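You operate a simulated robot arm through the tools that you are given. There is no shell and no other tool. Be economical: measure what you need, move in short steps, check, and stop when the job is done.

You are at the controls of a simulated robot arm. One attempt, no reset.

JOB
Brush the crumbs off the board with the brush from the top drawer.
Fine: put the brush back and shut the drawer; leave the green tin on the worktop and the green cloth where they are.

It is judged by the outcome, as a careful person would: the job done as asked, and still so three seconds after it is handed in. It fails if anything else is knocked over, pushed out of place, dropped, spilled or broken. Flat cloth is picked up by pressing the open fingertips on it (5 to 10 N) and closing them slowly along it; thin cloth reads only 2 to 8 mm in the jaws.

ROBOT AND FRAMES
A 6-joint arm with a two-finger parallel gripper, fixed in place. Base frame: the origin is at the foot of the arm, x ahead of it, y to its left, z up. Lengths are in m, angles in degrees, forces in N, time in s.
With the tool pointing down near the work surface it reaches from about 0.2 to 0.84 m from the base axis. Its first joint turns from -166.0 to 166.0 degrees. Payload 3.91 kg.
The tool frame sits at the grasp point between the pads (the TCP): z along the fingers, y along the line on which they close. The tips reach 0.03 m beyond it. Largest opening 0.11 m; finger width 0.02, thickness 0.01; the body of the gripper, 0.048 by 0.112 m, starts 0.055 m behind the TCP.
Orientation is told as [roll, pitch, yaw] about the base's x, y, z axes, in that order, counted from this pose: with the fingers straight down and closing along the base's y, the tool's x points along the base's -x, its y along +y and its z along -z.

CONTROLS
- The arm moves only by the tool move_arm. Its argument "targets" is a list of rows, each a list of 3 entries, a list of its own where there are three numbers: the shift along the tool's x, y, z in m, then the turn, a rotation vector about the tool's x, y, z in degrees, then the opening, from 0 (shut) to 1 (fully open). In form: [[[tx, ty, tz], [rx, ry, rz], claw], ...]. A call has 1 to 8 rows; each row is the pose to reach, as a shift and turn from the pose commanded when the call began, along the tool's axes at that moment. Rows are played at 5 a second. More than 0.05 m and 8.6 degrees between two rows, or a gripper value outside its range, and nothing of the call is played. A pose out of reach is approached as far as the arm can. The call stops where the force on the tool passes 90 N (or 10 N more than at its start, if that is more) or the arm is blocked; 0.2 s more then pass. The fingers move at their own pace (about 0.108 m/s each) and stop on an object; they squeeze with about 25 N. The grip force told is the motor's: it shows also when the fingers shut on nothing. Time passes only in rows, and 0.2 s behind the last, so rows that repeat a pose let the fingers close. It gives the time, the measured TCP pose, the force on the tool (base axes), the opening and the grip force at its end, in the units of the frame above (readings bear some noise).
- Cameras (640 x 400 px; columns grow to the right, rows downward): "scene" is now at [-0.1126, -0.0638, 1.4855]; the picture's right is [-0.74, -0.67, -0.00], its down [-0.42, 0.46, -0.79] and it looks along [0.53, -0.58, -0.62] (base axes); focal length 351 px, centre (320, 200). "wrist" rides on the gripper at [-0.036, 0, -0.057] in the tool frame; the picture's right is [0.00, -1.00, 0.00], its down [0.97, 0.00, -0.24] and it looks along [0.24, 0.00, 0.97] (tool axes); focal length 218 px, centre (320, 200).
- capture(camera): a new picture of that camera. No time passes.
- raise_lower(by): slides the trunk up (or, below 0, down) by that many m; the arm and the scene camera ride with it, the base frame stays. It gives what a move gives, with no picture.
- aim_head(pan, tilt): turns the head with the scene camera to pan (to the left, within 86 degrees either way) and tilt (down, from -29 to 69), counted from straight ahead of the robot. It gives what a move gives.
- probe_pixels(camera, pixels): for up to 12 pixels [column, row] of the newest picture of that camera ("zoom" is the newest enlarged one), the place [x, y, z] in the base frame of the surface seen there, good to about 0.003 m. No time passes.
- enlarge(camera, box): a new picture of the part [left, top, right, bottom] of that camera's present view, enlarged. No time passes.
- hand_in(): hands the job in; it is judged then, once.

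Go step by step. Measure first, check grasps and placings, and put right what went wrong. The budget is 80 turns and 54 pictures, counting those below and the enlarged ones. Unless the task says otherwise, let go and move clear before handing in, and close with one line.

The tools are called after ">>>" as name(argument=value, ...) on one line, values as JSON. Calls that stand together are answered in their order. move_arm: Moves the arm, as the interface text tells. Its arguments: {"type":"object","properties":{"targets":{"type":"array","items":{"type":"array"}}},"required":["targets"]} The other tools are called the same way: raise_lower (by) slides the trunk up or down; aim_head (pan, tilt) turns the head that bears the scene camera; capture (camera) takes a picture; probe_pixels (camera, pixels) gives the place of the surface under pixels of a picture; enlarge (camera, box) takes an enlarged picture of a part of a camera's view; hand_in () hands the job in.

At the start:

```text
clock: 0.0
tcp_pos: [0.0652, -0.3524, 1.2196]
orientation: [0.0, 0.0, 0.0]
wrist_force: [-0.4, -0.4, -0.4]
opening: 0.1099
grip_force: 0.0
trunk travel left (down, up): [-0.425, 0.115]
head pan, tilt: [-47.9, 38.2]
```

scene: 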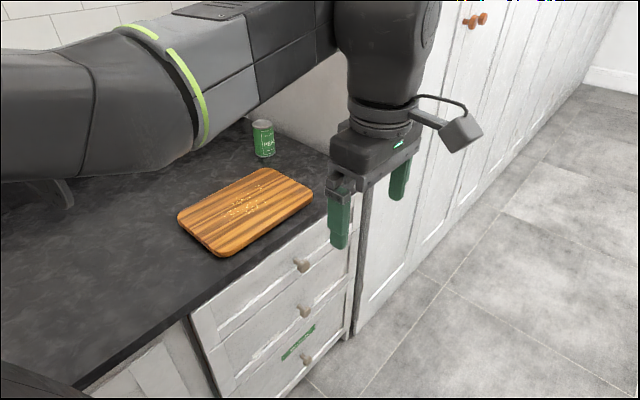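
wrist: 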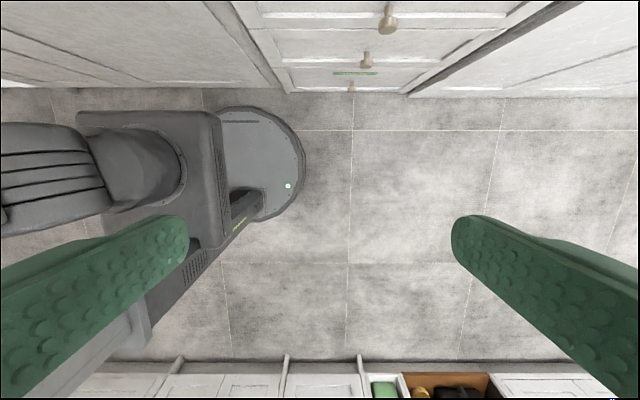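

The scene shows the board with crumbs (about 250,205), the tin at (263,138), three drawer knobs at (302,265), (304,311), (306,358), and something green near (298,343). I'll measure these first.

>>> probe_pixels(camera="scene", pixels=[[301, 266], [304, 311], [306, 358], [298, 343], [178, 214], [266, 168], [312, 196], [220, 256], [263, 125], [250, 205], [190, 318], [350, 245]])

>>> enlarge(camera="scene", box=[160, 110, 380, 400])

```text
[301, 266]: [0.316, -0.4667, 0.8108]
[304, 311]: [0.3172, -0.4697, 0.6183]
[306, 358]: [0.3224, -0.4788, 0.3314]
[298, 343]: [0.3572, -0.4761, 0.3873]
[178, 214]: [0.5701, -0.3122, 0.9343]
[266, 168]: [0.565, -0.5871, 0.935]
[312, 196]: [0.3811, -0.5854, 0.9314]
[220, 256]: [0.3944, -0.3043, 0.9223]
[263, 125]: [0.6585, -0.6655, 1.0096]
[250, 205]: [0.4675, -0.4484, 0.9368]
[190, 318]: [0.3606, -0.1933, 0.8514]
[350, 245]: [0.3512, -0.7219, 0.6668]
```

```text
1.38 times, centred on (270, 255) of scene
```

zoom: 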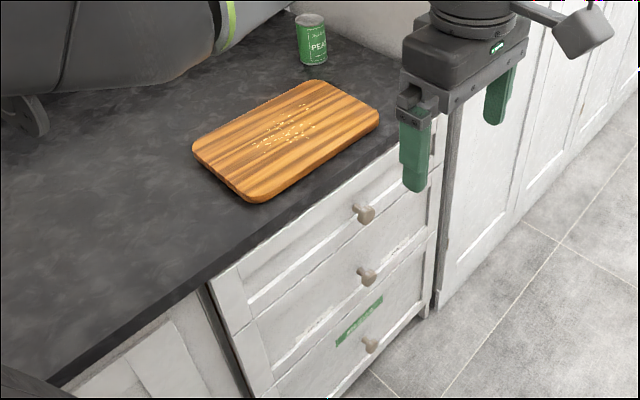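

The front unit has three closed drawers; the wrist view's bottom edge (380–460, 385) also shows something green and an open box behind the robot. I'll look at the rest of the worktop.

>>> aim_head(pan=-10, tilt=38)

>>> capture(camera="scene")

>>> enlarge(camera="wrist", box=[240, 320, 640, 400])

>>> probe_pixels(camera="wrist", pixels=[[383, 390], [440, 392], [417, 393], [330, 380], [340, 200], [389, 22], [366, 60]])

```text
clock: 1.0
tcp_pos: [0.0658, -0.3521, 1.2183]
orientation: [0.0, 0.0, 0.0]
wrist_force: [-0.9, -0.4, -0.8]
opening: 0.11
grip_force: 0.1
trunk travel left (down, up): [-0.425, 0.115]
head pan, tilt: [-10.0, 38.0]
```

```text
50 pictures are left
```

scene: 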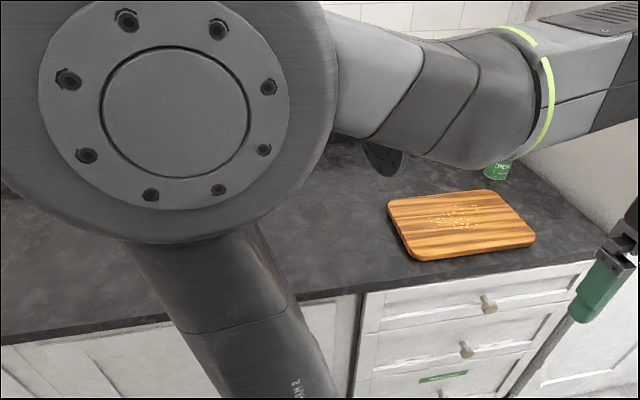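

```text
1.60 times, centred on (440, 360) of wrist
```

zoom: 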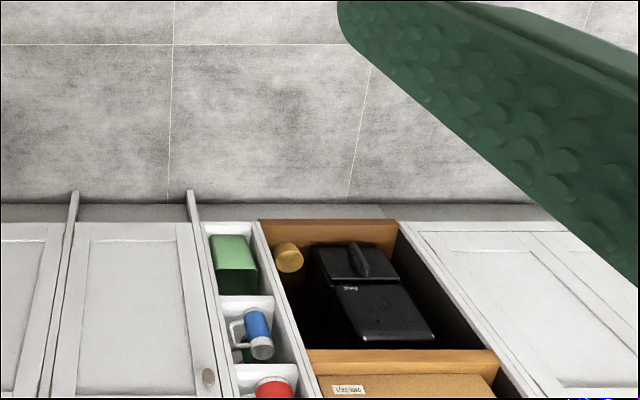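

```text
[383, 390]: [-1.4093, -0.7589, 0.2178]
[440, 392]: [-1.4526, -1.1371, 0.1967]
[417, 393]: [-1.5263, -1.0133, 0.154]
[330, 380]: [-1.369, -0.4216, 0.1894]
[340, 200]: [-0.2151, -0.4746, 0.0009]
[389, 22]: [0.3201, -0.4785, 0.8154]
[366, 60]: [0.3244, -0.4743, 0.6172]
```

Those items behind are out of reach and irrelevant. I'll measure the counter edge, drawer face and knob shape in this view.

>>> enlarge(camera="scene", box=[340, 170, 640, 400])

>>> probe_pixels(camera="scene", pixels=[[483, 300], [490, 307], [497, 299], [500, 310], [470, 320], [450, 278], [450, 283], [340, 200], [400, 300], [550, 250], [440, 310], [370, 310]])

```text
1.74 times, centred on (490, 285) of scene
```

zoom: 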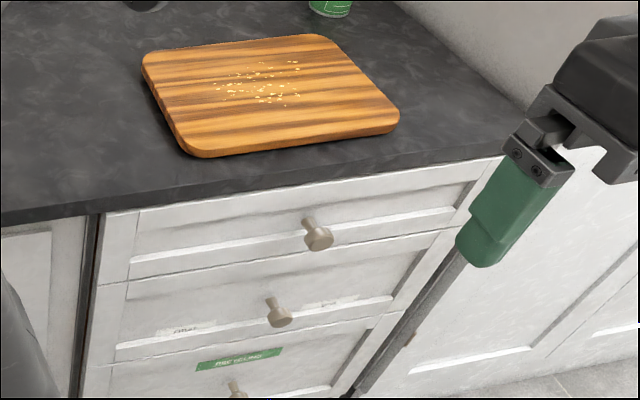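

```text
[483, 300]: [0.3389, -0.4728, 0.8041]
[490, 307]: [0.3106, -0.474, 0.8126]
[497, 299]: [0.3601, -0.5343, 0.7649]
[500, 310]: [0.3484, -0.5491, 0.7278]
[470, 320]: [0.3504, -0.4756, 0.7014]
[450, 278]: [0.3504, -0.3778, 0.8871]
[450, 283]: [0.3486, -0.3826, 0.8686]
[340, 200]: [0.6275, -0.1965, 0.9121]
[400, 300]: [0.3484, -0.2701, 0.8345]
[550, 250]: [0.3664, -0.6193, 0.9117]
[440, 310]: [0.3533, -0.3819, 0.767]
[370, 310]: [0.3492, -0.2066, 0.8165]
```

Top drawer knob: end about (0.308, -0.474, 0.813), recessed panel x≈0.36, frame x≈0.349, counter top z≈0.912. I'll tilt the gripper towards horizontal (fingers toward +x), still up high.

>>> move_arm(targets=[[[-0.01, -0.015, 0], [0, -8, 0], 1], [[-0.02, -0.03, 0], [0, -16, 0], 1], [[-0.03, -0.045, 0], [0, -24, 0], 1], [[-0.04, -0.06, 0], [0, -32, 0], 1], [[-0.05, -0.075, 0], [0, -40, 0], 1], [[-0.06, -0.09, 0], [0, -48, 0], 1], [[-0.07, -0.105, 0], [0, -56, 0], 1], [[-0.08, -0.12, 0], [0, -64, 0], 1]])

```text
clock: 2.8
tcp_pos: [0.1458, -0.4732, 1.2194]
orientation: [0.1, -64.2, 0.1]
wrist_force: [0.3, -0.1, -0.5]
opening: 0.1101
grip_force: 0.0
trunk travel left (down, up): [-0.425, 0.115]
head pan, tilt: [-10.0, 38.0]
```

Tracking well. I'll finish the tilt to horizontal and start lowering with the arm.

>>> move_arm(targets=[[[0, 0, 0], [0, -8, 0], 1], [[0, 0, 0], [0, -16, 0], 1], [[0, 0, 0], [0, -22, 0], 1], [[0, 0, 0], [0, -26, 0], 1]])

>>> move_arm(targets=[[[0.04, 0, 0.005], [0, 0, 0], 1], [[0.08, 0, 0.01], [0, 0, 0], 1], [[0.12, 0, 0.02], [0, 0, 0], 1], [[0.16, 0, 0.03], [0, 0, 0], 1], [[0.2, 0, 0.04], [0, 0, 0], 1]])

>>> capture(camera="scene")

```text
clock: 3.8
tcp_pos: [0.1469, -0.4729, 1.2172]
orientation: [-174.7, -89.9, 174.8]
wrist_force: [-0.2, 0.3, 0.4]
opening: 0.11
grip_force: 0.1
trunk travel left (down, up): [-0.425, 0.115]
head pan, tilt: [-10.0, 38.0]
```

```text
clock: 5.0
tcp_pos: [0.1821, -0.4734, 1.0203]
orientation: [36.9, -90.1, -36.9]
wrist_force: [1.3, 0.2, 0.2]
opening: 0.11
grip_force: 0.0
trunk travel left (down, up): [-0.425, 0.115]
head pan, tilt: [-10.0, 38.0]
```

```text
47 pictures are left
```

scene: 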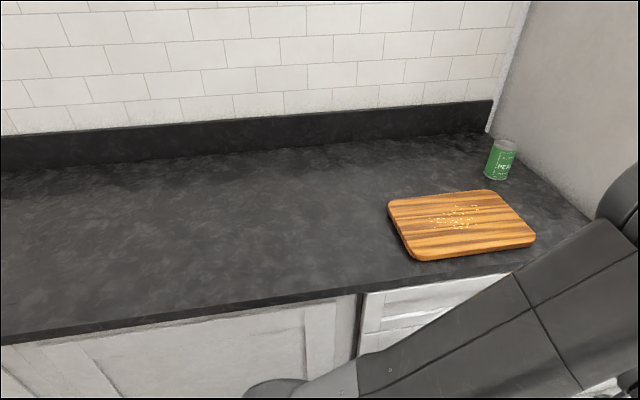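

The forearm now swings in front of the drawers at right (560,300). I'll check where its links are relative to the counter edge.

>>> probe_pixels(camera="scene", pixels=[[560, 250], [520, 275], [600, 225], [630, 190], [480, 350], [580, 330], [300, 390], [610, 205]])

>>> aim_head(pan=-60, tilt=50)

>>> capture(camera="scene")

>>> capture(camera="wrist")

```text
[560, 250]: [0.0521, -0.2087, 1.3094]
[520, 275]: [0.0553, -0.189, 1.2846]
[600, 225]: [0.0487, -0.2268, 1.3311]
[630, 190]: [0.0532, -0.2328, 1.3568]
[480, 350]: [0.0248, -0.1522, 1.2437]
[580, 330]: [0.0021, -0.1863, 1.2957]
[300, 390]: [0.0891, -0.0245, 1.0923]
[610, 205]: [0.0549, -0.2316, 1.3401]
```

```text
clock: 6.2
tcp_pos: [0.1816, -0.4736, 1.0212]
orientation: [155.8, -90.1, -155.6]
wrist_force: [1.0, 0.7, -0.1]
opening: 0.1099
grip_force: 0.1
trunk travel left (down, up): [-0.425, 0.115]
head pan, tilt: [-60.0, 50.0]
```

```text
46 pictures are left
```

scene: 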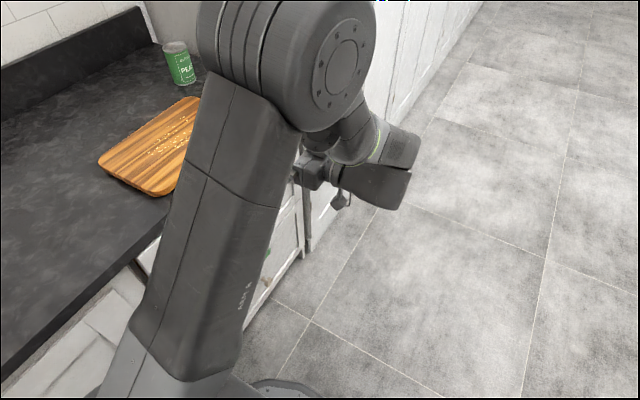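

```text
45 pictures are left
```

wrist: 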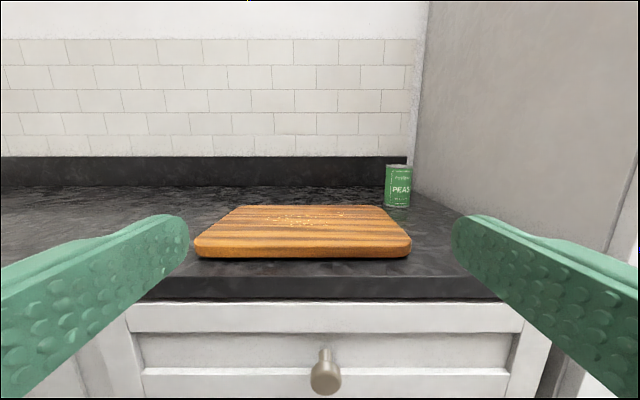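

The arm is folded clear; the wrist view shows the knob at (325,372). I'll lower to knob height, still back at x≈0.22.

>>> move_arm(targets=[[[0.04, 0, 0], [0, 0, 0], 1], [[0.08, 0, 0], [0, 0, 0], 1], [[0.12, 0, 0], [0, 0, 0], 1], [[0.16, 0, 0.01], [0, 0, 0], 0.6], [[0.2, 0, 0.02], [0, 0, 0], 0.6], [[0.207, 0, 0.04], [0, 0, 0], 0.6]])

>>> capture(camera="wrist")

```text
clock: 7.6
tcp_pos: [0.2254, -0.4735, 0.8104]
orientation: [85.2, -90.0, -85.1]
wrist_force: [0.7, 0.5, 0.3]
opening: 0.0661
grip_force: 0.1
trunk travel left (down, up): [-0.425, 0.115]
head pan, tilt: [-60.0, 50.0]
```

```text
44 pictures are left
```

wrist: 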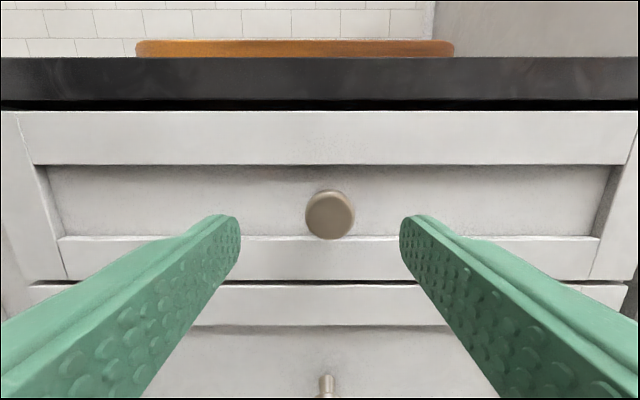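

The knob face is at (330,214), a bit right of centre; checking its centre before advancing.

>>> probe_pixels(camera="wrist", pixels=[[330, 214], [308, 214], [350, 214], [328, 194], [328, 236], [280, 210], [120, 135], [615, 250], [40, 165]])

```text
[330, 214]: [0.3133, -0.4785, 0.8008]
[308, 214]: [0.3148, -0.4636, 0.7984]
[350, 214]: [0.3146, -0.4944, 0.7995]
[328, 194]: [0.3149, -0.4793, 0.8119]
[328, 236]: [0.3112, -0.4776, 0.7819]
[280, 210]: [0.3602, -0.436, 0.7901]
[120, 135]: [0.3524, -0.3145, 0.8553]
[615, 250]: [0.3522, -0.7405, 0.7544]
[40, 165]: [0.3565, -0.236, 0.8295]
```

Knob centre is about y=-0.478, z=0.799. I'll shift down 11 mm, right 5 mm, advance and close.

>>> move_arm(targets=[[[0.011, -0.005, 0.01], [0, 0, 0], 0.6], [[0.011, -0.005, 0.04], [0, 0, 0], 0.6], [[0.011, -0.005, 0.07], [0, 0, 0], 0.6], [[0.011, -0.005, 0.096], [0, 0, 0], 0.6], [[0.011, -0.005, 0.096], [0, 0, 0], 0.0], [[0.011, -0.005, 0.096], [0, 0, 0], 0.0], [[0.011, -0.005, 0.096], [0, 0, 0], 0.0]])

```text
clock: 9.2
tcp_pos: [0.3203, -0.4793, 0.8006]
orientation: [-129.5, -90.0, 129.4]
wrist_force: [0.0, -18.4, 2.3]
opening: 0.0353
grip_force: 45.0
trunk travel left (down, up): [-0.425, 0.115]
head pan, tilt: [-60.0, 50.0]
```

Gripped the knob (opening 0.035, 45 N). Pulling slowly toward -x.

>>> move_arm(targets=[[[0, -0.001, -0.02], [0, 0, 0], 0.0], [[0, -0.001, -0.04], [0, 0, 0], 0.0], [[0, -0.001, -0.06], [0, 0, 0], 0.0], [[0, -0.001, -0.08], [0, 0, 0], 0.0], [[0, -0.001, -0.1], [0, 0, 0], 0.0]])

>>> capture(camera="wrist")

```text
clock: 10.4
tcp_pos: [0.2202, -0.4794, 0.7991]
orientation: [-151.8, -89.7, 151.7]
wrist_force: [-0.8, -30.0, 31.8]
opening: 0.0352
grip_force: 45.4
trunk travel left (down, up): [-0.425, 0.115]
head pan, tilt: [-60.0, 50.0]
```

```text
43 pictures are left
```

wrist: 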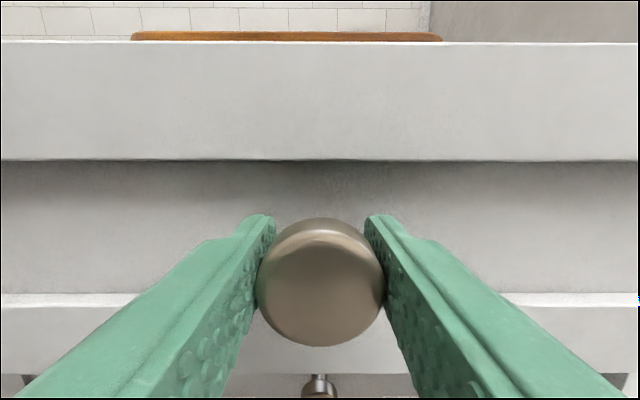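

The drawer follows (face now near x≈0.25). Pulling further.

>>> move_arm(targets=[[[-0.001, -0.001, -0.02], [0, 0, 0], 0.0], [[-0.002, -0.002, -0.04], [0, 0, 0], 0.0], [[-0.002, -0.002, -0.06], [0, 0, 0], 0.0], [[-0.002, -0.002, -0.08], [0, 0, 0], 0.0], [[-0.002, -0.002, -0.1], [0, 0, 0], 0.0], [[-0.002, -0.002, -0.12], [0, 0, 0], 0.0]])

>>> aim_head(pan=-45, tilt=60)

>>> capture(camera="scene")

```text
clock: 11.8
tcp_pos: [0.1011, -0.4802, 0.7999]
orientation: [81.1, -89.9, -81.0]
wrist_force: [-0.7, 4.7, 0.7]
opening: 0.0356
grip_force: 44.8
trunk travel left (down, up): [-0.425, 0.115]
head pan, tilt: [-60.0, 50.0]
```

```text
clock: 12.6
tcp_pos: [0.1007, -0.4797, 0.7991]
orientation: [74.2, -89.9, -74.0]
wrist_force: [-1.3, 16.4, -11.8]
opening: 0.0355
grip_force: 45.1
trunk travel left (down, up): [-0.425, 0.115]
head pan, tilt: [-45.0, 60.0]
```

```text
42 pictures are left
```

scene: 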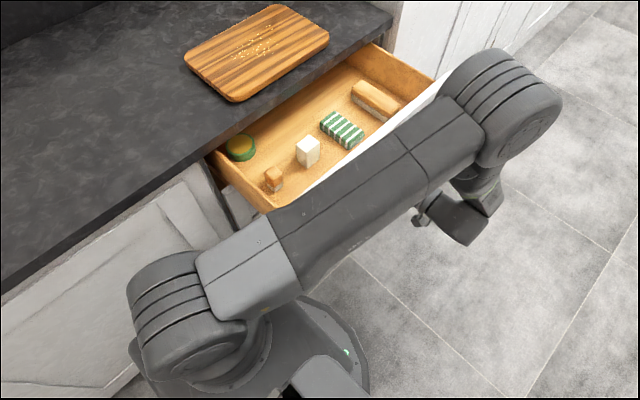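

The drawer is open with several items inside; enlarging to identify the brush (likely 375,100).

>>> enlarge(camera="scene", box=[200, 40, 440, 210])

>>> probe_pixels(camera="scene", pixels=[[355, 85], [398, 105], [380, 118], [350, 97], [340, 130], [308, 147], [273, 179], [240, 145], [290, 140], [220, 150], [425, 80], [270, 205]])

```text
2.35 times, centred on (320, 125) of scene
```

zoom: 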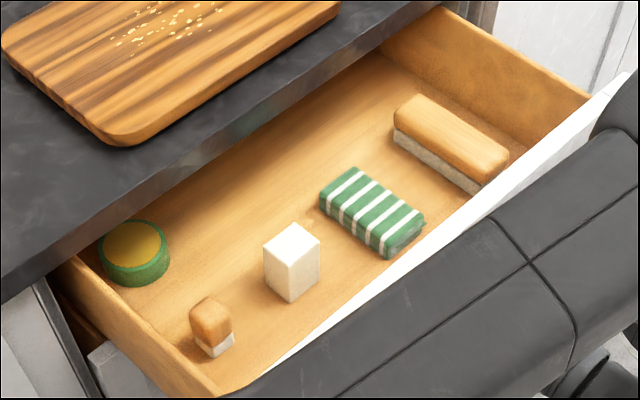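

```text
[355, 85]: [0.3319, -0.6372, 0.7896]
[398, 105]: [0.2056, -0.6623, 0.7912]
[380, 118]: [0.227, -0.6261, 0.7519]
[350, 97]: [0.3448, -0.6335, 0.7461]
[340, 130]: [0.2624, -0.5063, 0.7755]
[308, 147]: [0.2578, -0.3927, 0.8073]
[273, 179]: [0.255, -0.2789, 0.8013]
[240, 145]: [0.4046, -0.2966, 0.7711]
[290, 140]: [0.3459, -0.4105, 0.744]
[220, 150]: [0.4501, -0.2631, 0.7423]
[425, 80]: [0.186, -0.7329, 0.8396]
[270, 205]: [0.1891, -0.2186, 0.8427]
```

The brush is the wooden block with grey bristles (x 0.20–0.34, y≈-0.645, top z≈0.79); the green-striped cloth lies beside it. I'll open the drawer 4 cm more for clearance from the counter edge, then release and back off.

>>> move_arm(targets=[[[-0.001, 0.001, -0.02], [0, 0, 0], 0.0], [[-0.001, 0.001, -0.04], [0, 0, 0], 0.0], [[-0.001, 0.001, -0.04], [0, 0, 0], 0.5], [[-0.001, 0.001, -0.04], [0, 0, 0], 0.5], [[-0.001, 0.001, -0.07], [0, 0, 0], 0.5], [[-0.001, 0.001, -0.11], [0, 0, 0], 0.5]])

```text
clock: 14.0
tcp_pos: [-0.0095, -0.4822, 0.8035]
orientation: [126.0, -90.0, -125.8]
wrist_force: [-0.8, 0.5, -0.1]
opening: 0.055
grip_force: 0.1
trunk travel left (down, up): [-0.425, 0.115]
head pan, tilt: [-45.0, 60.0]
```

Released. Now rise to z≈1.05, then turn the tool back to pointing down.

>>> move_arm(targets=[[[-0.05, 0, 0], [0, 0, 0], 0.5], [[-0.1, 0, 0], [0, 0, 0], 0.5], [[-0.14, 0, 0], [0, 8, 0], 0.5], [[-0.18, 0, 0], [0, 16, 0], 0.5], [[-0.22, 0, 0.01], [0, 24, 0], 0.6], [[-0.25, -0.02, 0.02], [0, 32, 0], 0.6], [[-0.25, -0.04, 0.03], [0, 40, 0], 0.6], [[-0.25, -0.06, 0.04], [0, 48, 0], 0.6]])

>>> move_arm(targets=[[[0, 0, 0], [0, 8, 0], 0.6], [[0, 0, 0], [0, 16, 0], 0.6], [[0, 0, 0], [0, 24, 0], 0.6], [[0, 0, 0], [0, 32, 0], 0.6], [[0, 0, 0], [0, 40, 0], 0.6], [[0, 0, 0], [0, 42, 0], 0.6]])

```text
clock: 15.8
tcp_pos: [0.0289, -0.5386, 1.055]
orientation: [0.0, -41.9, 0.0]
wrist_force: [-0.2, -0.3, 1.6]
opening: 0.0659
grip_force: 0.1
trunk travel left (down, up): [-0.425, 0.115]
head pan, tilt: [-45.0, 60.0]
```

```text
clock: 17.2
tcp_pos: [0.0307, -0.5407, 1.0527]
orientation: [0.0, 0.1, 0.0]
wrist_force: [1.5, 0.4, -0.5]
opening: 0.0661
grip_force: 0.0
trunk travel left (down, up): [-0.425, 0.115]
head pan, tilt: [-45.0, 60.0]
```

Tool is down again at z 1.05. Moving over the drawer to look down at the brush.

>>> move_arm(targets=[[[-0.04, -0.025, 0], [0, 0, 0], 0.6], [[-0.08, -0.05, 0], [0, 0, 0], 0.6], [[-0.12, -0.075, 0], [0, 0, 0], 0.6], [[-0.16, -0.09, 0], [0, 0, 0], 0.6], [[-0.19, -0.1, 0], [0, 0, 0], 0.6]])

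>>> capture(camera="wrist")

>>> capture(camera="scene")

```text
clock: 18.4
tcp_pos: [0.2256, -0.6364, 1.0532]
orientation: [0.0, -0.1, 0.0]
wrist_force: [-0.9, 0.6, -0.3]
opening: 0.0662
grip_force: 0.1
trunk travel left (down, up): [-0.425, 0.115]
head pan, tilt: [-45.0, 60.0]
```

```text
40 pictures are left
```

wrist: 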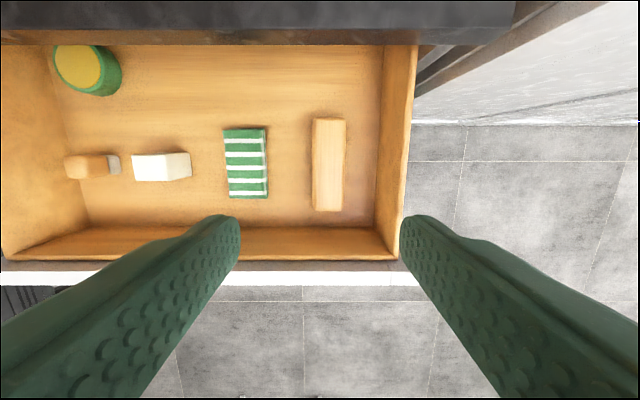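

```text
39 pictures are left
```

scene: 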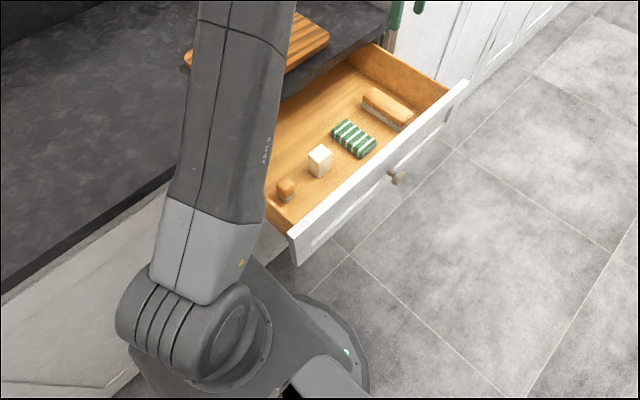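

Brush seen at (328,165) in the wrist view. Measuring its corners and nearby walls.

>>> probe_pixels(camera="wrist", pixels=[[315, 121], [343, 121], [314, 207], [343, 207], [329, 165], [268, 165], [228, 165], [380, 160], [395, 60], [330, 235], [400, 40], [300, 35]])

>>> enlarge(camera="wrist", box=[40, 30, 420, 268])

```text
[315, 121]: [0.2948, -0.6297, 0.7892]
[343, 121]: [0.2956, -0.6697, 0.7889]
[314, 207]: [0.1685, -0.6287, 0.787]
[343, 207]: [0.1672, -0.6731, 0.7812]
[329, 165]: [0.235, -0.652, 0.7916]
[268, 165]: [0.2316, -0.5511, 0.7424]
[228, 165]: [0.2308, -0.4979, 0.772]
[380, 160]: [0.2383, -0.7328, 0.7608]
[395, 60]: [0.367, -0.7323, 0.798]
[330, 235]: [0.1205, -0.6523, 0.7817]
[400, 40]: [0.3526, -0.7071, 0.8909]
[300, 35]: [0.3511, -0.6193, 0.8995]
```

```text
1.68 times, centred on (230, 149) of wrist
```

zoom: 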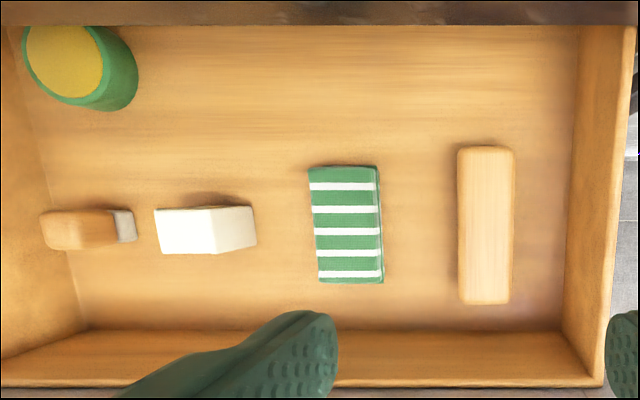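

Brush: x 0.167–0.296, y -0.628 to -0.673, top z 0.790, so its centre is (0.231, -0.651). Descending in one go to just above, then to TCP z≈0.792 (tips 0.762, leaving bristles free).

>>> move_arm(targets=[[[-0.006, -0.0145, 0.045], [0, 0, 0], 0.65], [[-0.006, -0.0145, 0.09], [0, 0, 0], 0.65], [[-0.006, -0.0145, 0.135], [0, 0, 0], 0.65], [[-0.006, -0.0145, 0.18], [0, 0, 0], 0.65], [[-0.006, -0.0145, 0.2], [0, 0, 0], 0.65], [[-0.006, -0.0145, 0.2], [0, 0, 0], 0.65]])

>>> capture(camera="wrist")

```text
clock: 19.8
tcp_pos: [0.2307, -0.6536, 0.8556]
orientation: [0.0, 0.0, 0.0]
wrist_force: [-0.7, 0.0, -0.4]
opening: 0.0716
grip_force: 0.1
trunk travel left (down, up): [-0.425, 0.115]
head pan, tilt: [-45.0, 60.0]
```

```text
37 pictures are left
```

wrist: 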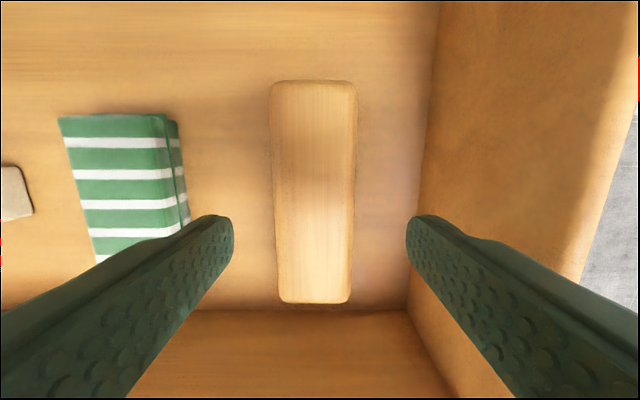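

Brush is centred at column ≈313, so shift +y 3 mm, descend 63 mm and close.

>>> move_arm(targets=[[[0, 0.003, 0.03], [0, 0, 0], 0.65], [[0, 0.003, 0.055], [0, 0, 0], 0.65], [[0, 0.003, 0.063], [0, 0, 0], 0.65], [[0, 0.003, 0.063], [0, 0, 0], 0.0], [[0, 0.003, 0.063], [0, 0, 0], 0.0], [[0, 0.003, 0.063], [0, 0, 0], 0.0]])

```text
clock: 21.2
tcp_pos: [0.2287, -0.6514, 0.7915]
orientation: [0.0, 0.0, 0.0]
wrist_force: [0.3, -0.4, 0.4]
opening: 0.0494
grip_force: 24.9
trunk travel left (down, up): [-0.425, 0.115]
head pan, tilt: [-45.0, 60.0]
```

Held (opening 0.049, 25 N) with no side force. Lifting; the bristle bottom is about 0.049 below the TCP.

>>> move_arm(targets=[[[0, 0, -0.03], [0, 0, 0], 0.0], [[0, 0, -0.07], [0, 0, 0], 0.0], [[0, 0, -0.11], [0, 0, 0], 0.0], [[0, 0, -0.16], [0, 0, 0], 0.0], [[0, 0, -0.21], [0, 0, 0], 0.0], [[0, 0, -0.26], [0, 0, 0], 0.0]])

>>> capture(camera="wrist")

>>> aim_head(pan=-32, tilt=45)

>>> capture(camera="scene")

```text
clock: 22.6
tcp_pos: [0.2269, -0.6467, 1.0494]
orientation: [0.0, 0.0, 0.1]
wrist_force: [-0.9, -0.3, -1.1]
opening: 0.0494
grip_force: 25.2
trunk travel left (down, up): [-0.425, 0.115]
head pan, tilt: [-45.0, 60.0]
```

```text
36 pictures are left
```

wrist: 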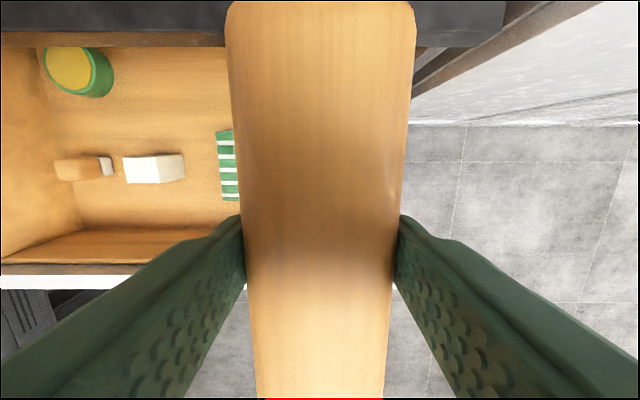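

```text
clock: 23.4
tcp_pos: [0.227, -0.6478, 1.05]
orientation: [0.0, 0.0, 0.0]
wrist_force: [0.3, 0.5, -0.6]
opening: 0.0498
grip_force: 24.3
trunk travel left (down, up): [-0.425, 0.115]
head pan, tilt: [-32.0, 45.0]
```

```text
35 pictures are left
```

scene: 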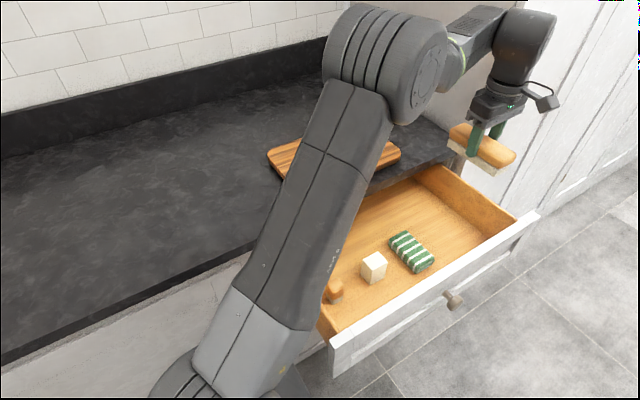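

Brush is held level. Moving over the right part of the board, still high (bristles at z≈1.0).

>>> move_arm(targets=[[[-0.035, 0.02, 0], [0, 0, 0], 0.0], [[-0.07, 0.04, 0], [0, 0, 0], 0.0], [[-0.105, 0.06, 0], [0, 0, 0], 0.0], [[-0.14, 0.075, 0], [0, 0, 0], 0.0], [[-0.175, 0.085, 0], [0, 0, 0], 0.0], [[-0.21, 0.095, 0], [0, 0, 0], 0.0], [[-0.25, 0.095, 0], [0, 0, 0], 0.0]])

>>> aim_head(pan=-40, tilt=40)

>>> capture(camera="scene")

>>> capture(camera="wrist")

```text
clock: 25.0
tcp_pos: [0.4766, -0.5509, 1.0495]
orientation: [0.0, 0.0, 0.0]
wrist_force: [-0.2, 0.1, -0.7]
opening: 0.0495
grip_force: 25.4
trunk travel left (down, up): [-0.425, 0.115]
head pan, tilt: [-32.0, 45.0]
```

```text
clock: 25.6
tcp_pos: [0.475, -0.5498, 1.0512]
orientation: [0.0, 0.0, 0.1]
wrist_force: [0.2, -0.9, -1.0]
opening: 0.0494
grip_force: 25.2
trunk travel left (down, up): [-0.425, 0.115]
head pan, tilt: [-40.0, 40.0]
```

```text
34 pictures are left
```

scene: 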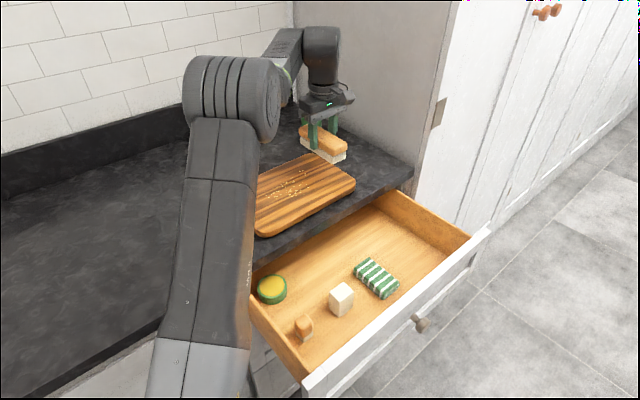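

```text
33 pictures are left
```

wrist: 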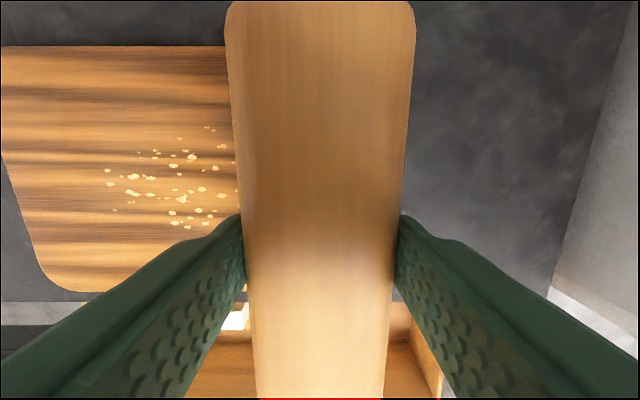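

Both views now show the crumbs; measuring their extents and the board corners, plus a zoom on the scene view.

>>> probe_pixels(camera="wrist", pixels=[[107, 170], [207, 127], [237, 190], [187, 226], [115, 211], [215, 146], [232, 48], [10, 48], [50, 285], [140, 290], [100, 310], [60, 20]])

>>> enlarge(camera="scene", box=[250, 100, 410, 240])

```text
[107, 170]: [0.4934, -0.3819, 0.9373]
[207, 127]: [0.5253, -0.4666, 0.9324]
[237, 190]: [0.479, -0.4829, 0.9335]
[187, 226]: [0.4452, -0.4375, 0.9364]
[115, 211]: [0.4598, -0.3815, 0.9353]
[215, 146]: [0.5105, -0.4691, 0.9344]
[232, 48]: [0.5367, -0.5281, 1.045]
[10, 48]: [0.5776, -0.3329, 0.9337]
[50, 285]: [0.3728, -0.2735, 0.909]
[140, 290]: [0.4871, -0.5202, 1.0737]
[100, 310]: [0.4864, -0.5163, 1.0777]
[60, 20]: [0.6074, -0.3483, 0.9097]
```

```text
2.86 times, centred on (330, 170) of scene
```

zoom: 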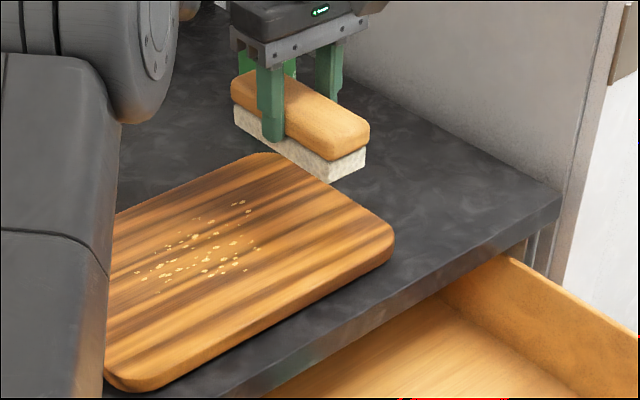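

Crumbs span x 0.44–0.53, y -0.38 to -0.50; the brush (0.13 m along x) covers that from x≈0.484. Descending at y≈-0.55 to near contact (TCP ≈0.988).

>>> move_arm(targets=[[[-0.009, 0.0, 0.03], [0, 0, 0], 0.0], [[-0.009, 0.0, 0.055], [0, 0, 0], 0.0], [[-0.009, 0.0, 0.062], [0, 0, 0], 0.0], [[-0.009, 0.0, 0.064], [0, 0, 0], 0.0]])

>>> move_arm(targets=[[[0, 0.0, 0.002], [0, 0, 0], 0.0], [[0, 0, 0.003], [0, 0, 0], 0.0]])

>>> enlarge(camera="scene", box=[250, 100, 410, 240])

```text
clock: 26.6
tcp_pos: [0.4867, -0.5539, 0.9852]
orientation: [0.0, -0.1, 0.0]
wrist_force: [-0.7, -0.2, -0.9]
opening: 0.0496
grip_force: 24.6
trunk travel left (down, up): [-0.425, 0.115]
head pan, tilt: [-40.0, 40.0]
```

```text
clock: 27.2
tcp_pos: [0.4869, -0.5548, 0.9833]
orientation: [0.0, 0.0, 0.0]
wrist_force: [0.2, -0.2, 1.7]
opening: 0.0494
grip_force: 24.8
trunk travel left (down, up): [-0.425, 0.115]
head pan, tilt: [-40.0, 40.0]
```

```text
2.86 times, centred on (330, 170) of scene
```

zoom: 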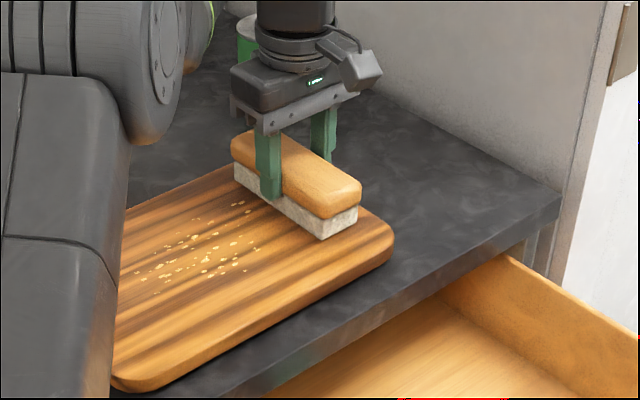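

At contact now. Sweeping gently toward +y (open counter, away from the tin), 1 mm deeper, then check.

>>> move_arm(targets=[[[0, 0.02, 0.001], [0, 0, 0], 0.0], [[0, 0.04, 0.0015], [0, 0, 0], 0.0], [[0, 0.06, 0.0015], [0, 0, 0], 0.0], [[0, 0.08, 0.0015], [0, 0, 0], 0.0], [[0, 0.1, 0.0015], [0, 0, 0], 0.0]])

>>> enlarge(camera="scene", box=[250, 100, 410, 240])

>>> capture(camera="wrist")

```text
clock: 28.4
tcp_pos: [0.4852, -0.4563, 0.9833]
orientation: [0.2, 0.1, 0.0]
wrist_force: [-2.0, -0.1, 7.3]
opening: 0.0495
grip_force: 25.7
trunk travel left (down, up): [-0.425, 0.115]
head pan, tilt: [-40.0, 40.0]
```

```text
2.86 times, centred on (330, 170) of scene
```

zoom: 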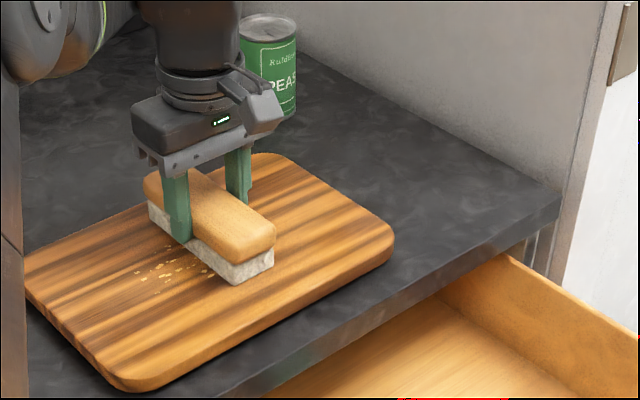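

```text
29 pictures are left
```

wrist: 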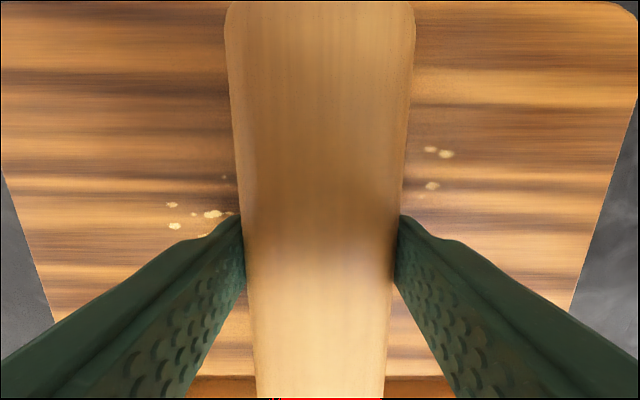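

The board has not moved (corner still at zoom 393,245) with 7 N on the brush; three crumbs slipped behind at wrist (432,150–185), which I'll catch on a second pass. Continuing past the left edge.

>>> move_arm(targets=[[[0, 0.025, 0.0], [0, 0, 0], 0.0], [[0, 0.05, 0.0], [0, 0, 0], 0.0], [[0, 0.075, 0.0], [0, 0, 0], 0.0], [[0, 0.1, 0.0], [0, 0, 0], 0.0], [[0, 0.125, 0.0], [0, 0, 0], 0.0], [[0, 0.15, 0.0], [0, 0, 0], 0.0], [[0, 0.175, 0], [0, 0, 0], 0.0], [[0, 0.195, 0], [0, 0, 0], 0.0]])

>>> move_arm(targets=[[[0, 0.01, -0.03], [0, 0, 0], 0.0], [[0, 0.0, -0.07], [0, 0, 0], 0.0], [[0, -0.03, -0.1], [0, 0, 0], 0.0]])

>>> capture(camera="scene")

>>> capture(camera="wrist")

```text
clock: 30.2
tcp_pos: [0.4887, -0.2578, 0.9823]
orientation: [0.1, 0.0, 0.0]
wrist_force: [0.4, -0.7, -1.1]
opening: 0.0494
grip_force: 24.7
trunk travel left (down, up): [-0.425, 0.115]
head pan, tilt: [-40.0, 40.0]
```

```text
clock: 31.1
tcp_pos: [0.4859, -0.2899, 1.0826]
orientation: [0.1, 0.0, 0.0]
wrist_force: [0.5, 0.6, -0.3]
opening: 0.0495
grip_force: 25.3
trunk travel left (down, up): [-0.425, 0.115]
head pan, tilt: [-40.0, 40.0]
```

```text
28 pictures are left
```

scene: 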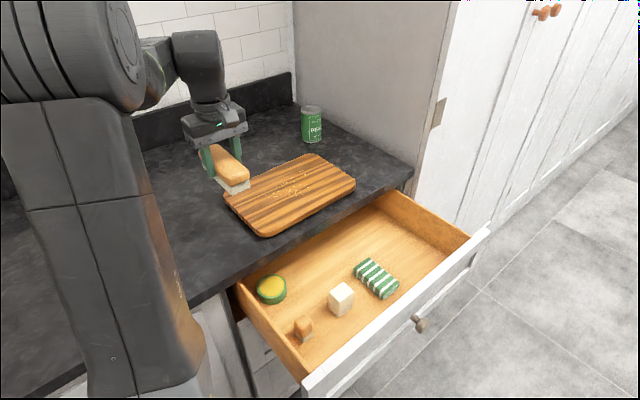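

```text
27 pictures are left
```

wrist: 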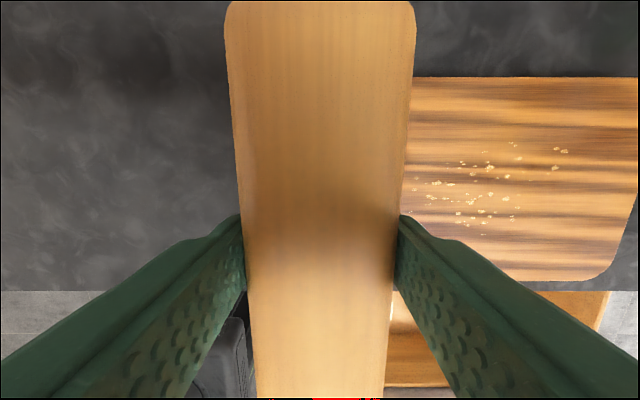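

Most crumbs still lie on the board at wrist (415–565, 140–235). I'll check whether they moved and how the bristles look.

>>> probe_pixels(camera="wrist", pixels=[[417, 189], [515, 143], [563, 151], [485, 234], [458, 226], [515, 219], [435, 183], [555, 167], [625, 180], [610, 270]])

>>> enlarge(camera="scene", box=[180, 110, 370, 240])

>>> enlarge(camera="wrist", box=[400, 70, 640, 290])

```text
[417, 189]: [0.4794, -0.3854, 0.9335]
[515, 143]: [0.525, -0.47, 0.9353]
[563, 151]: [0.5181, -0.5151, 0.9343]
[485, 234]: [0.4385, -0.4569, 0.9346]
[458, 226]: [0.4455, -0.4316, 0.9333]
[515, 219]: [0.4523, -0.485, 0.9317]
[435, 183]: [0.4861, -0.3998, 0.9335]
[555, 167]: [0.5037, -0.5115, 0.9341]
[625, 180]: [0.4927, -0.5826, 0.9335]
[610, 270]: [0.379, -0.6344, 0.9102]
```

```text
3.08 times, centred on (275, 175) of scene
```

zoom: 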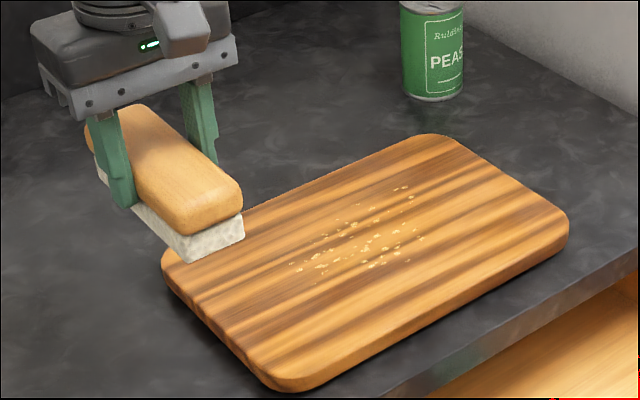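

```text
1.82 times, centred on (520, 180) of wrist
```

zoom: 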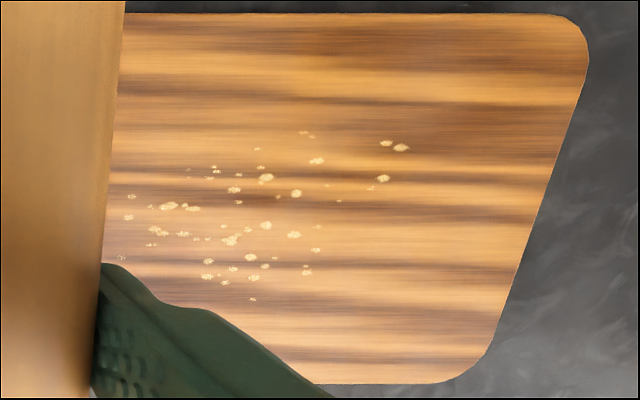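

The crumbs did not move at this light pressure (left crumb still near y≈-0.385). I'll go back over to the right end and repeat with more pressure, slower.

>>> move_arm(targets=[[[0, -0.045, 0], [0, 0, 0], 0.0], [[0, -0.09, 0], [0, 0, 0], 0.0], [[0, -0.135, 0], [0, 0, 0], 0.0], [[0, -0.18, 0], [0, 0, 0], 0.0], [[0, -0.225, 0], [0, 0, 0], 0.0], [[0, -0.26, 0.02], [0, 0, 0], 0.0], [[0, -0.26, 0.06], [0, 0, 0], 0.0], [[0, -0.26, 0.09], [0, 0, 0], 0.0]])

>>> move_arm(targets=[[[0, 0, 0.008], [0, 0, 0], 0.0], [[0, 0, 0.011], [0, 0, 0], 0.0], [[0, 0, 0.013], [0, 0, 0], 0.0], [[0, 0, 0.013], [0, 0, 0], 0.0]])

```text
clock: 32.9
tcp_pos: [0.4857, -0.5543, 0.991]
orientation: [0.0, 0.0, -0.1]
wrist_force: [0.3, -0.1, -0.7]
opening: 0.0498
grip_force: 25.0
trunk travel left (down, up): [-0.425, 0.115]
head pan, tilt: [-40.0, 40.0]
```

```text
clock: 33.9
tcp_pos: [0.4857, -0.5515, 0.9803]
orientation: [-0.2, -0.2, 0.1]
wrist_force: [2.5, -9.0, 28.5]
opening: 0.0495
grip_force: 25.3
trunk travel left (down, up): [-0.425, 0.115]
head pan, tilt: [-40.0, 40.0]
```

28 N is more than needed; easing up about 1.2 mm and sweeping slowly.

>>> move_arm(targets=[[[0, 0.005, -0.0012], [0, 0, 0], 0.0], [[0, 0.02, -0.0012], [0, 0, 0], 0.0], [[0, 0.035, -0.0012], [0, 0, 0], 0.0], [[0, 0.05, -0.0012], [0, 0, 0], 0.0], [[0, 0.065, -0.0012], [0, 0, 0], 0.0], [[0, 0.08, -0.0012], [0, 0, 0], 0.0], [[0, 0.095, -0.0012], [0, 0, 0], 0.0], [[0, 0.11, -0.0012], [0, 0, 0], 0.0]])

>>> capture(camera="wrist")

```text
clock: 35.6
tcp_pos: [0.4866, -0.4405, 0.98]
orientation: [0.0, -0.1, 0.0]
wrist_force: [0.3, -7.6, 23.2]
opening: 0.0496
grip_force: 25.2
trunk travel left (down, up): [-0.425, 0.115]
head pan, tilt: [-40.0, 40.0]
```

```text
24 pictures are left
```

wrist: 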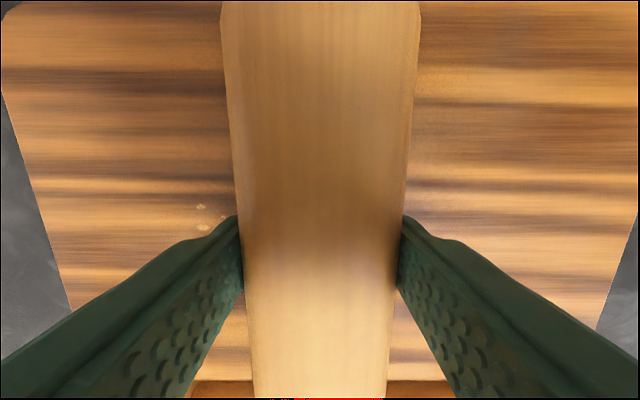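

The crumbs behind the brush are gone with this pressure and the board is still in place. Continuing at the same pressure and off the left edge.

>>> move_arm(targets=[[[0, 0.015, 0.0], [0, 0, 0], 0.0], [[0, 0.03, 0.0], [0, 0, 0], 0.0], [[0, 0.045, 0.0], [0, 0, 0], 0.0], [[0, 0.06, 0.0], [0, 0, 0], 0.0], [[0, 0.075, 0.0], [0, 0, 0], 0.0], [[0, 0.09, 0.0], [0, 0, 0], 0.0], [[0, 0.105, 0], [0, 0, 0], 0.0], [[0, 0.12, -0.0005], [0, 0, 0], 0.0]])

>>> move_arm(targets=[[[0, 0.02, -0.001], [0, 0, 0], 0.0], [[0, 0.04, -0.002], [0, 0, 0], 0.0], [[0, 0.06, -0.002], [0, 0, 0], 0.0], [[0, 0.06, -0.05], [0, 0, 0], 0.0], [[0, 0.06, -0.09], [0, 0, 0], 0.0]])

>>> capture(camera="wrist")

>>> enlarge(camera="scene", box=[180, 110, 370, 240])

```text
clock: 37.5
tcp_pos: [0.4842, -0.3187, 0.9808]
orientation: [0.0, 0.0, 0.0]
wrist_force: [-0.8, -5.3, 20.0]
opening: 0.0494
grip_force: 24.9
trunk travel left (down, up): [-0.425, 0.115]
head pan, tilt: [-40.0, 40.0]
```

```text
clock: 38.6
tcp_pos: [0.4843, -0.2615, 1.07]
orientation: [-0.1, 0.1, 0.0]
wrist_force: [1.0, 0.0, -0.9]
opening: 0.0495
grip_force: 25.3
trunk travel left (down, up): [-0.425, 0.115]
head pan, tilt: [-40.0, 40.0]
```

```text
23 pictures are left
```

wrist: 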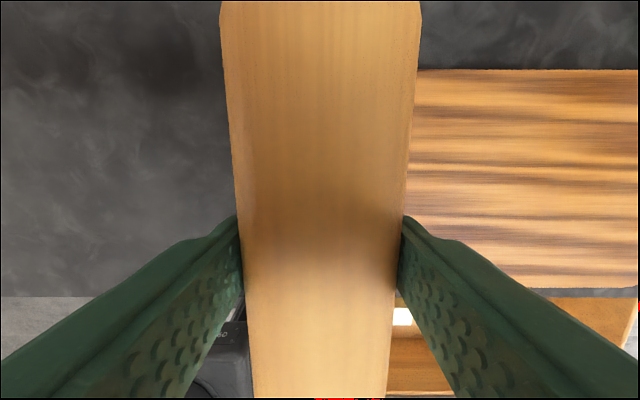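

```text
3.08 times, centred on (275, 175) of scene
```

zoom: 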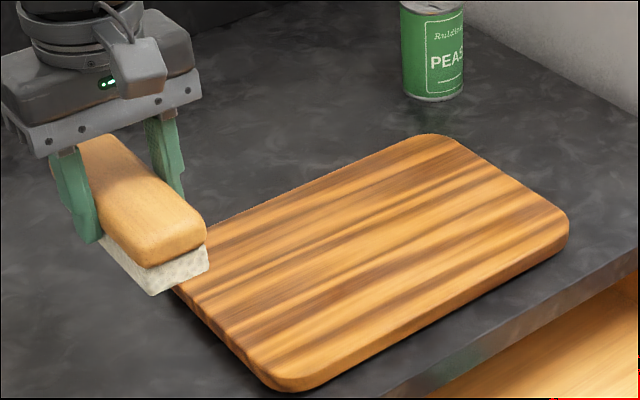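

The board is clean and unmoved, and the tin is untouched. Returning the brush: moving over its drawer spot, high.

>>> move_arm(targets=[[[0.005, -0.045, 0], [0, 0, 0], 0.0], [[0.02, -0.09, 0], [0, 0, 0], 0.0], [[0.04, -0.135, 0], [0, 0, 0], 0.0], [[0.065, -0.175, 0], [0, 0, 0], 0.0], [[0.09, -0.215, 0], [0, 0, 0], 0.0], [[0.12, -0.25, 0], [0, 0, 0], 0.0], [[0.15, -0.285, 0], [0, 0, 0], 0.0], [[0.18, -0.32, 0], [0, 0, 0], 0.0]])

>>> move_arm(targets=[[[0.03, -0.03, 0], [0, 0, 0], 0.0], [[0.06, -0.06, 0], [0, 0, 0], 0.0], [[0.075, -0.069, 0], [0, 0, 0], 0.0], [[0.075, -0.069, 0], [0, 0, 0], 0.0]])

>>> capture(camera="wrist")

```text
clock: 40.5
tcp_pos: [0.3068, -0.5833, 1.0718]
orientation: [-0.1, 0.0, 0.0]
wrist_force: [0.1, 0.2, -0.3]
opening: 0.0494
grip_force: 24.5
trunk travel left (down, up): [-0.425, 0.115]
head pan, tilt: [-40.0, 40.0]
```

```text
clock: 41.5
tcp_pos: [0.2319, -0.6498, 1.0706]
orientation: [0.0, 0.0, 0.1]
wrist_force: [0.3, -0.6, -0.1]
opening: 0.0496
grip_force: 24.8
trunk travel left (down, up): [-0.425, 0.115]
head pan, tilt: [-40.0, 40.0]
```

```text
21 pictures are left
```

wrist: 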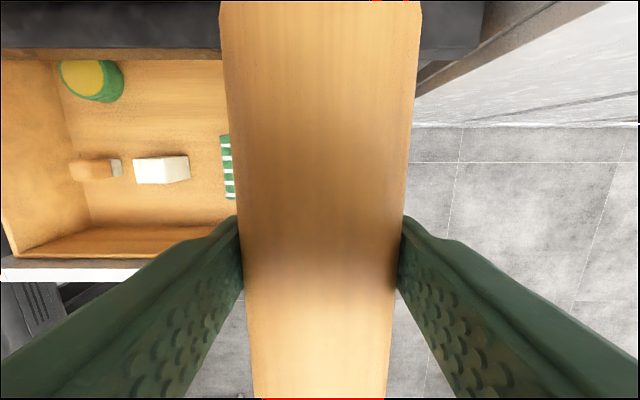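

Positioned at (0.232,-0.650). Descending to z≈0.80, then gently to the drawer floor.

>>> move_arm(targets=[[[0.002, -0.001, 0.05], [0, 0, 0], 0.0], [[0.002, -0.001, 0.1], [0, 0, 0], 0.0], [[0.002, -0.001, 0.15], [0, 0, 0], 0.0], [[0.002, -0.001, 0.2], [0, 0, 0], 0.0], [[0.002, -0.001, 0.24], [0, 0, 0], 0.0], [[0.002, -0.001, 0.265], [0, 0, 0], 0.0], [[0.002, -0.001, 0.275], [0, 0, 0], 0.0], [[0.002, -0.001, 0.275], [0, 0, 0], 0.0]])

>>> move_arm(targets=[[[0, 0, 0.003], [0, 0, 0], 0.0], [[0, 0, 0.006], [0, 0, 0], 0.0], [[0, 0, 0.006], [0, 0, 0], 0.0]])

```text
clock: 43.2
tcp_pos: [0.2293, -0.6523, 0.7958]
orientation: [-0.1, 0.0, 0.1]
wrist_force: [-0.1, 0.1, -0.6]
opening: 0.0497
grip_force: 25.5
trunk travel left (down, up): [-0.425, 0.115]
head pan, tilt: [-40.0, 40.0]
```

```text
clock: 44.0
tcp_pos: [0.2293, -0.6515, 0.7904]
orientation: [0.0, 0.0, 0.0]
wrist_force: [0.1, -0.2, -0.6]
opening: 0.0495
grip_force: 25.0
trunk travel left (down, up): [-0.425, 0.115]
head pan, tilt: [-40.0, 40.0]
```

No contact yet; lowering a few mm more.

>>> move_arm(targets=[[[0, 0, 0.001], [0, 0, 0], 0.0], [[0, 0, 0.002], [0, 0, 0], 0.0], [[0, 0, 0.0025], [0, 0, 0], 0.0]])

```text
clock: 44.9
tcp_pos: [0.2288, -0.6497, 0.7889]
orientation: [0.1, 0.1, 0.1]
wrist_force: [-1.2, 3.6, 6.0]
opening: 0.0495
grip_force: 24.9
trunk travel left (down, up): [-0.425, 0.115]
head pan, tilt: [-40.0, 40.0]
```

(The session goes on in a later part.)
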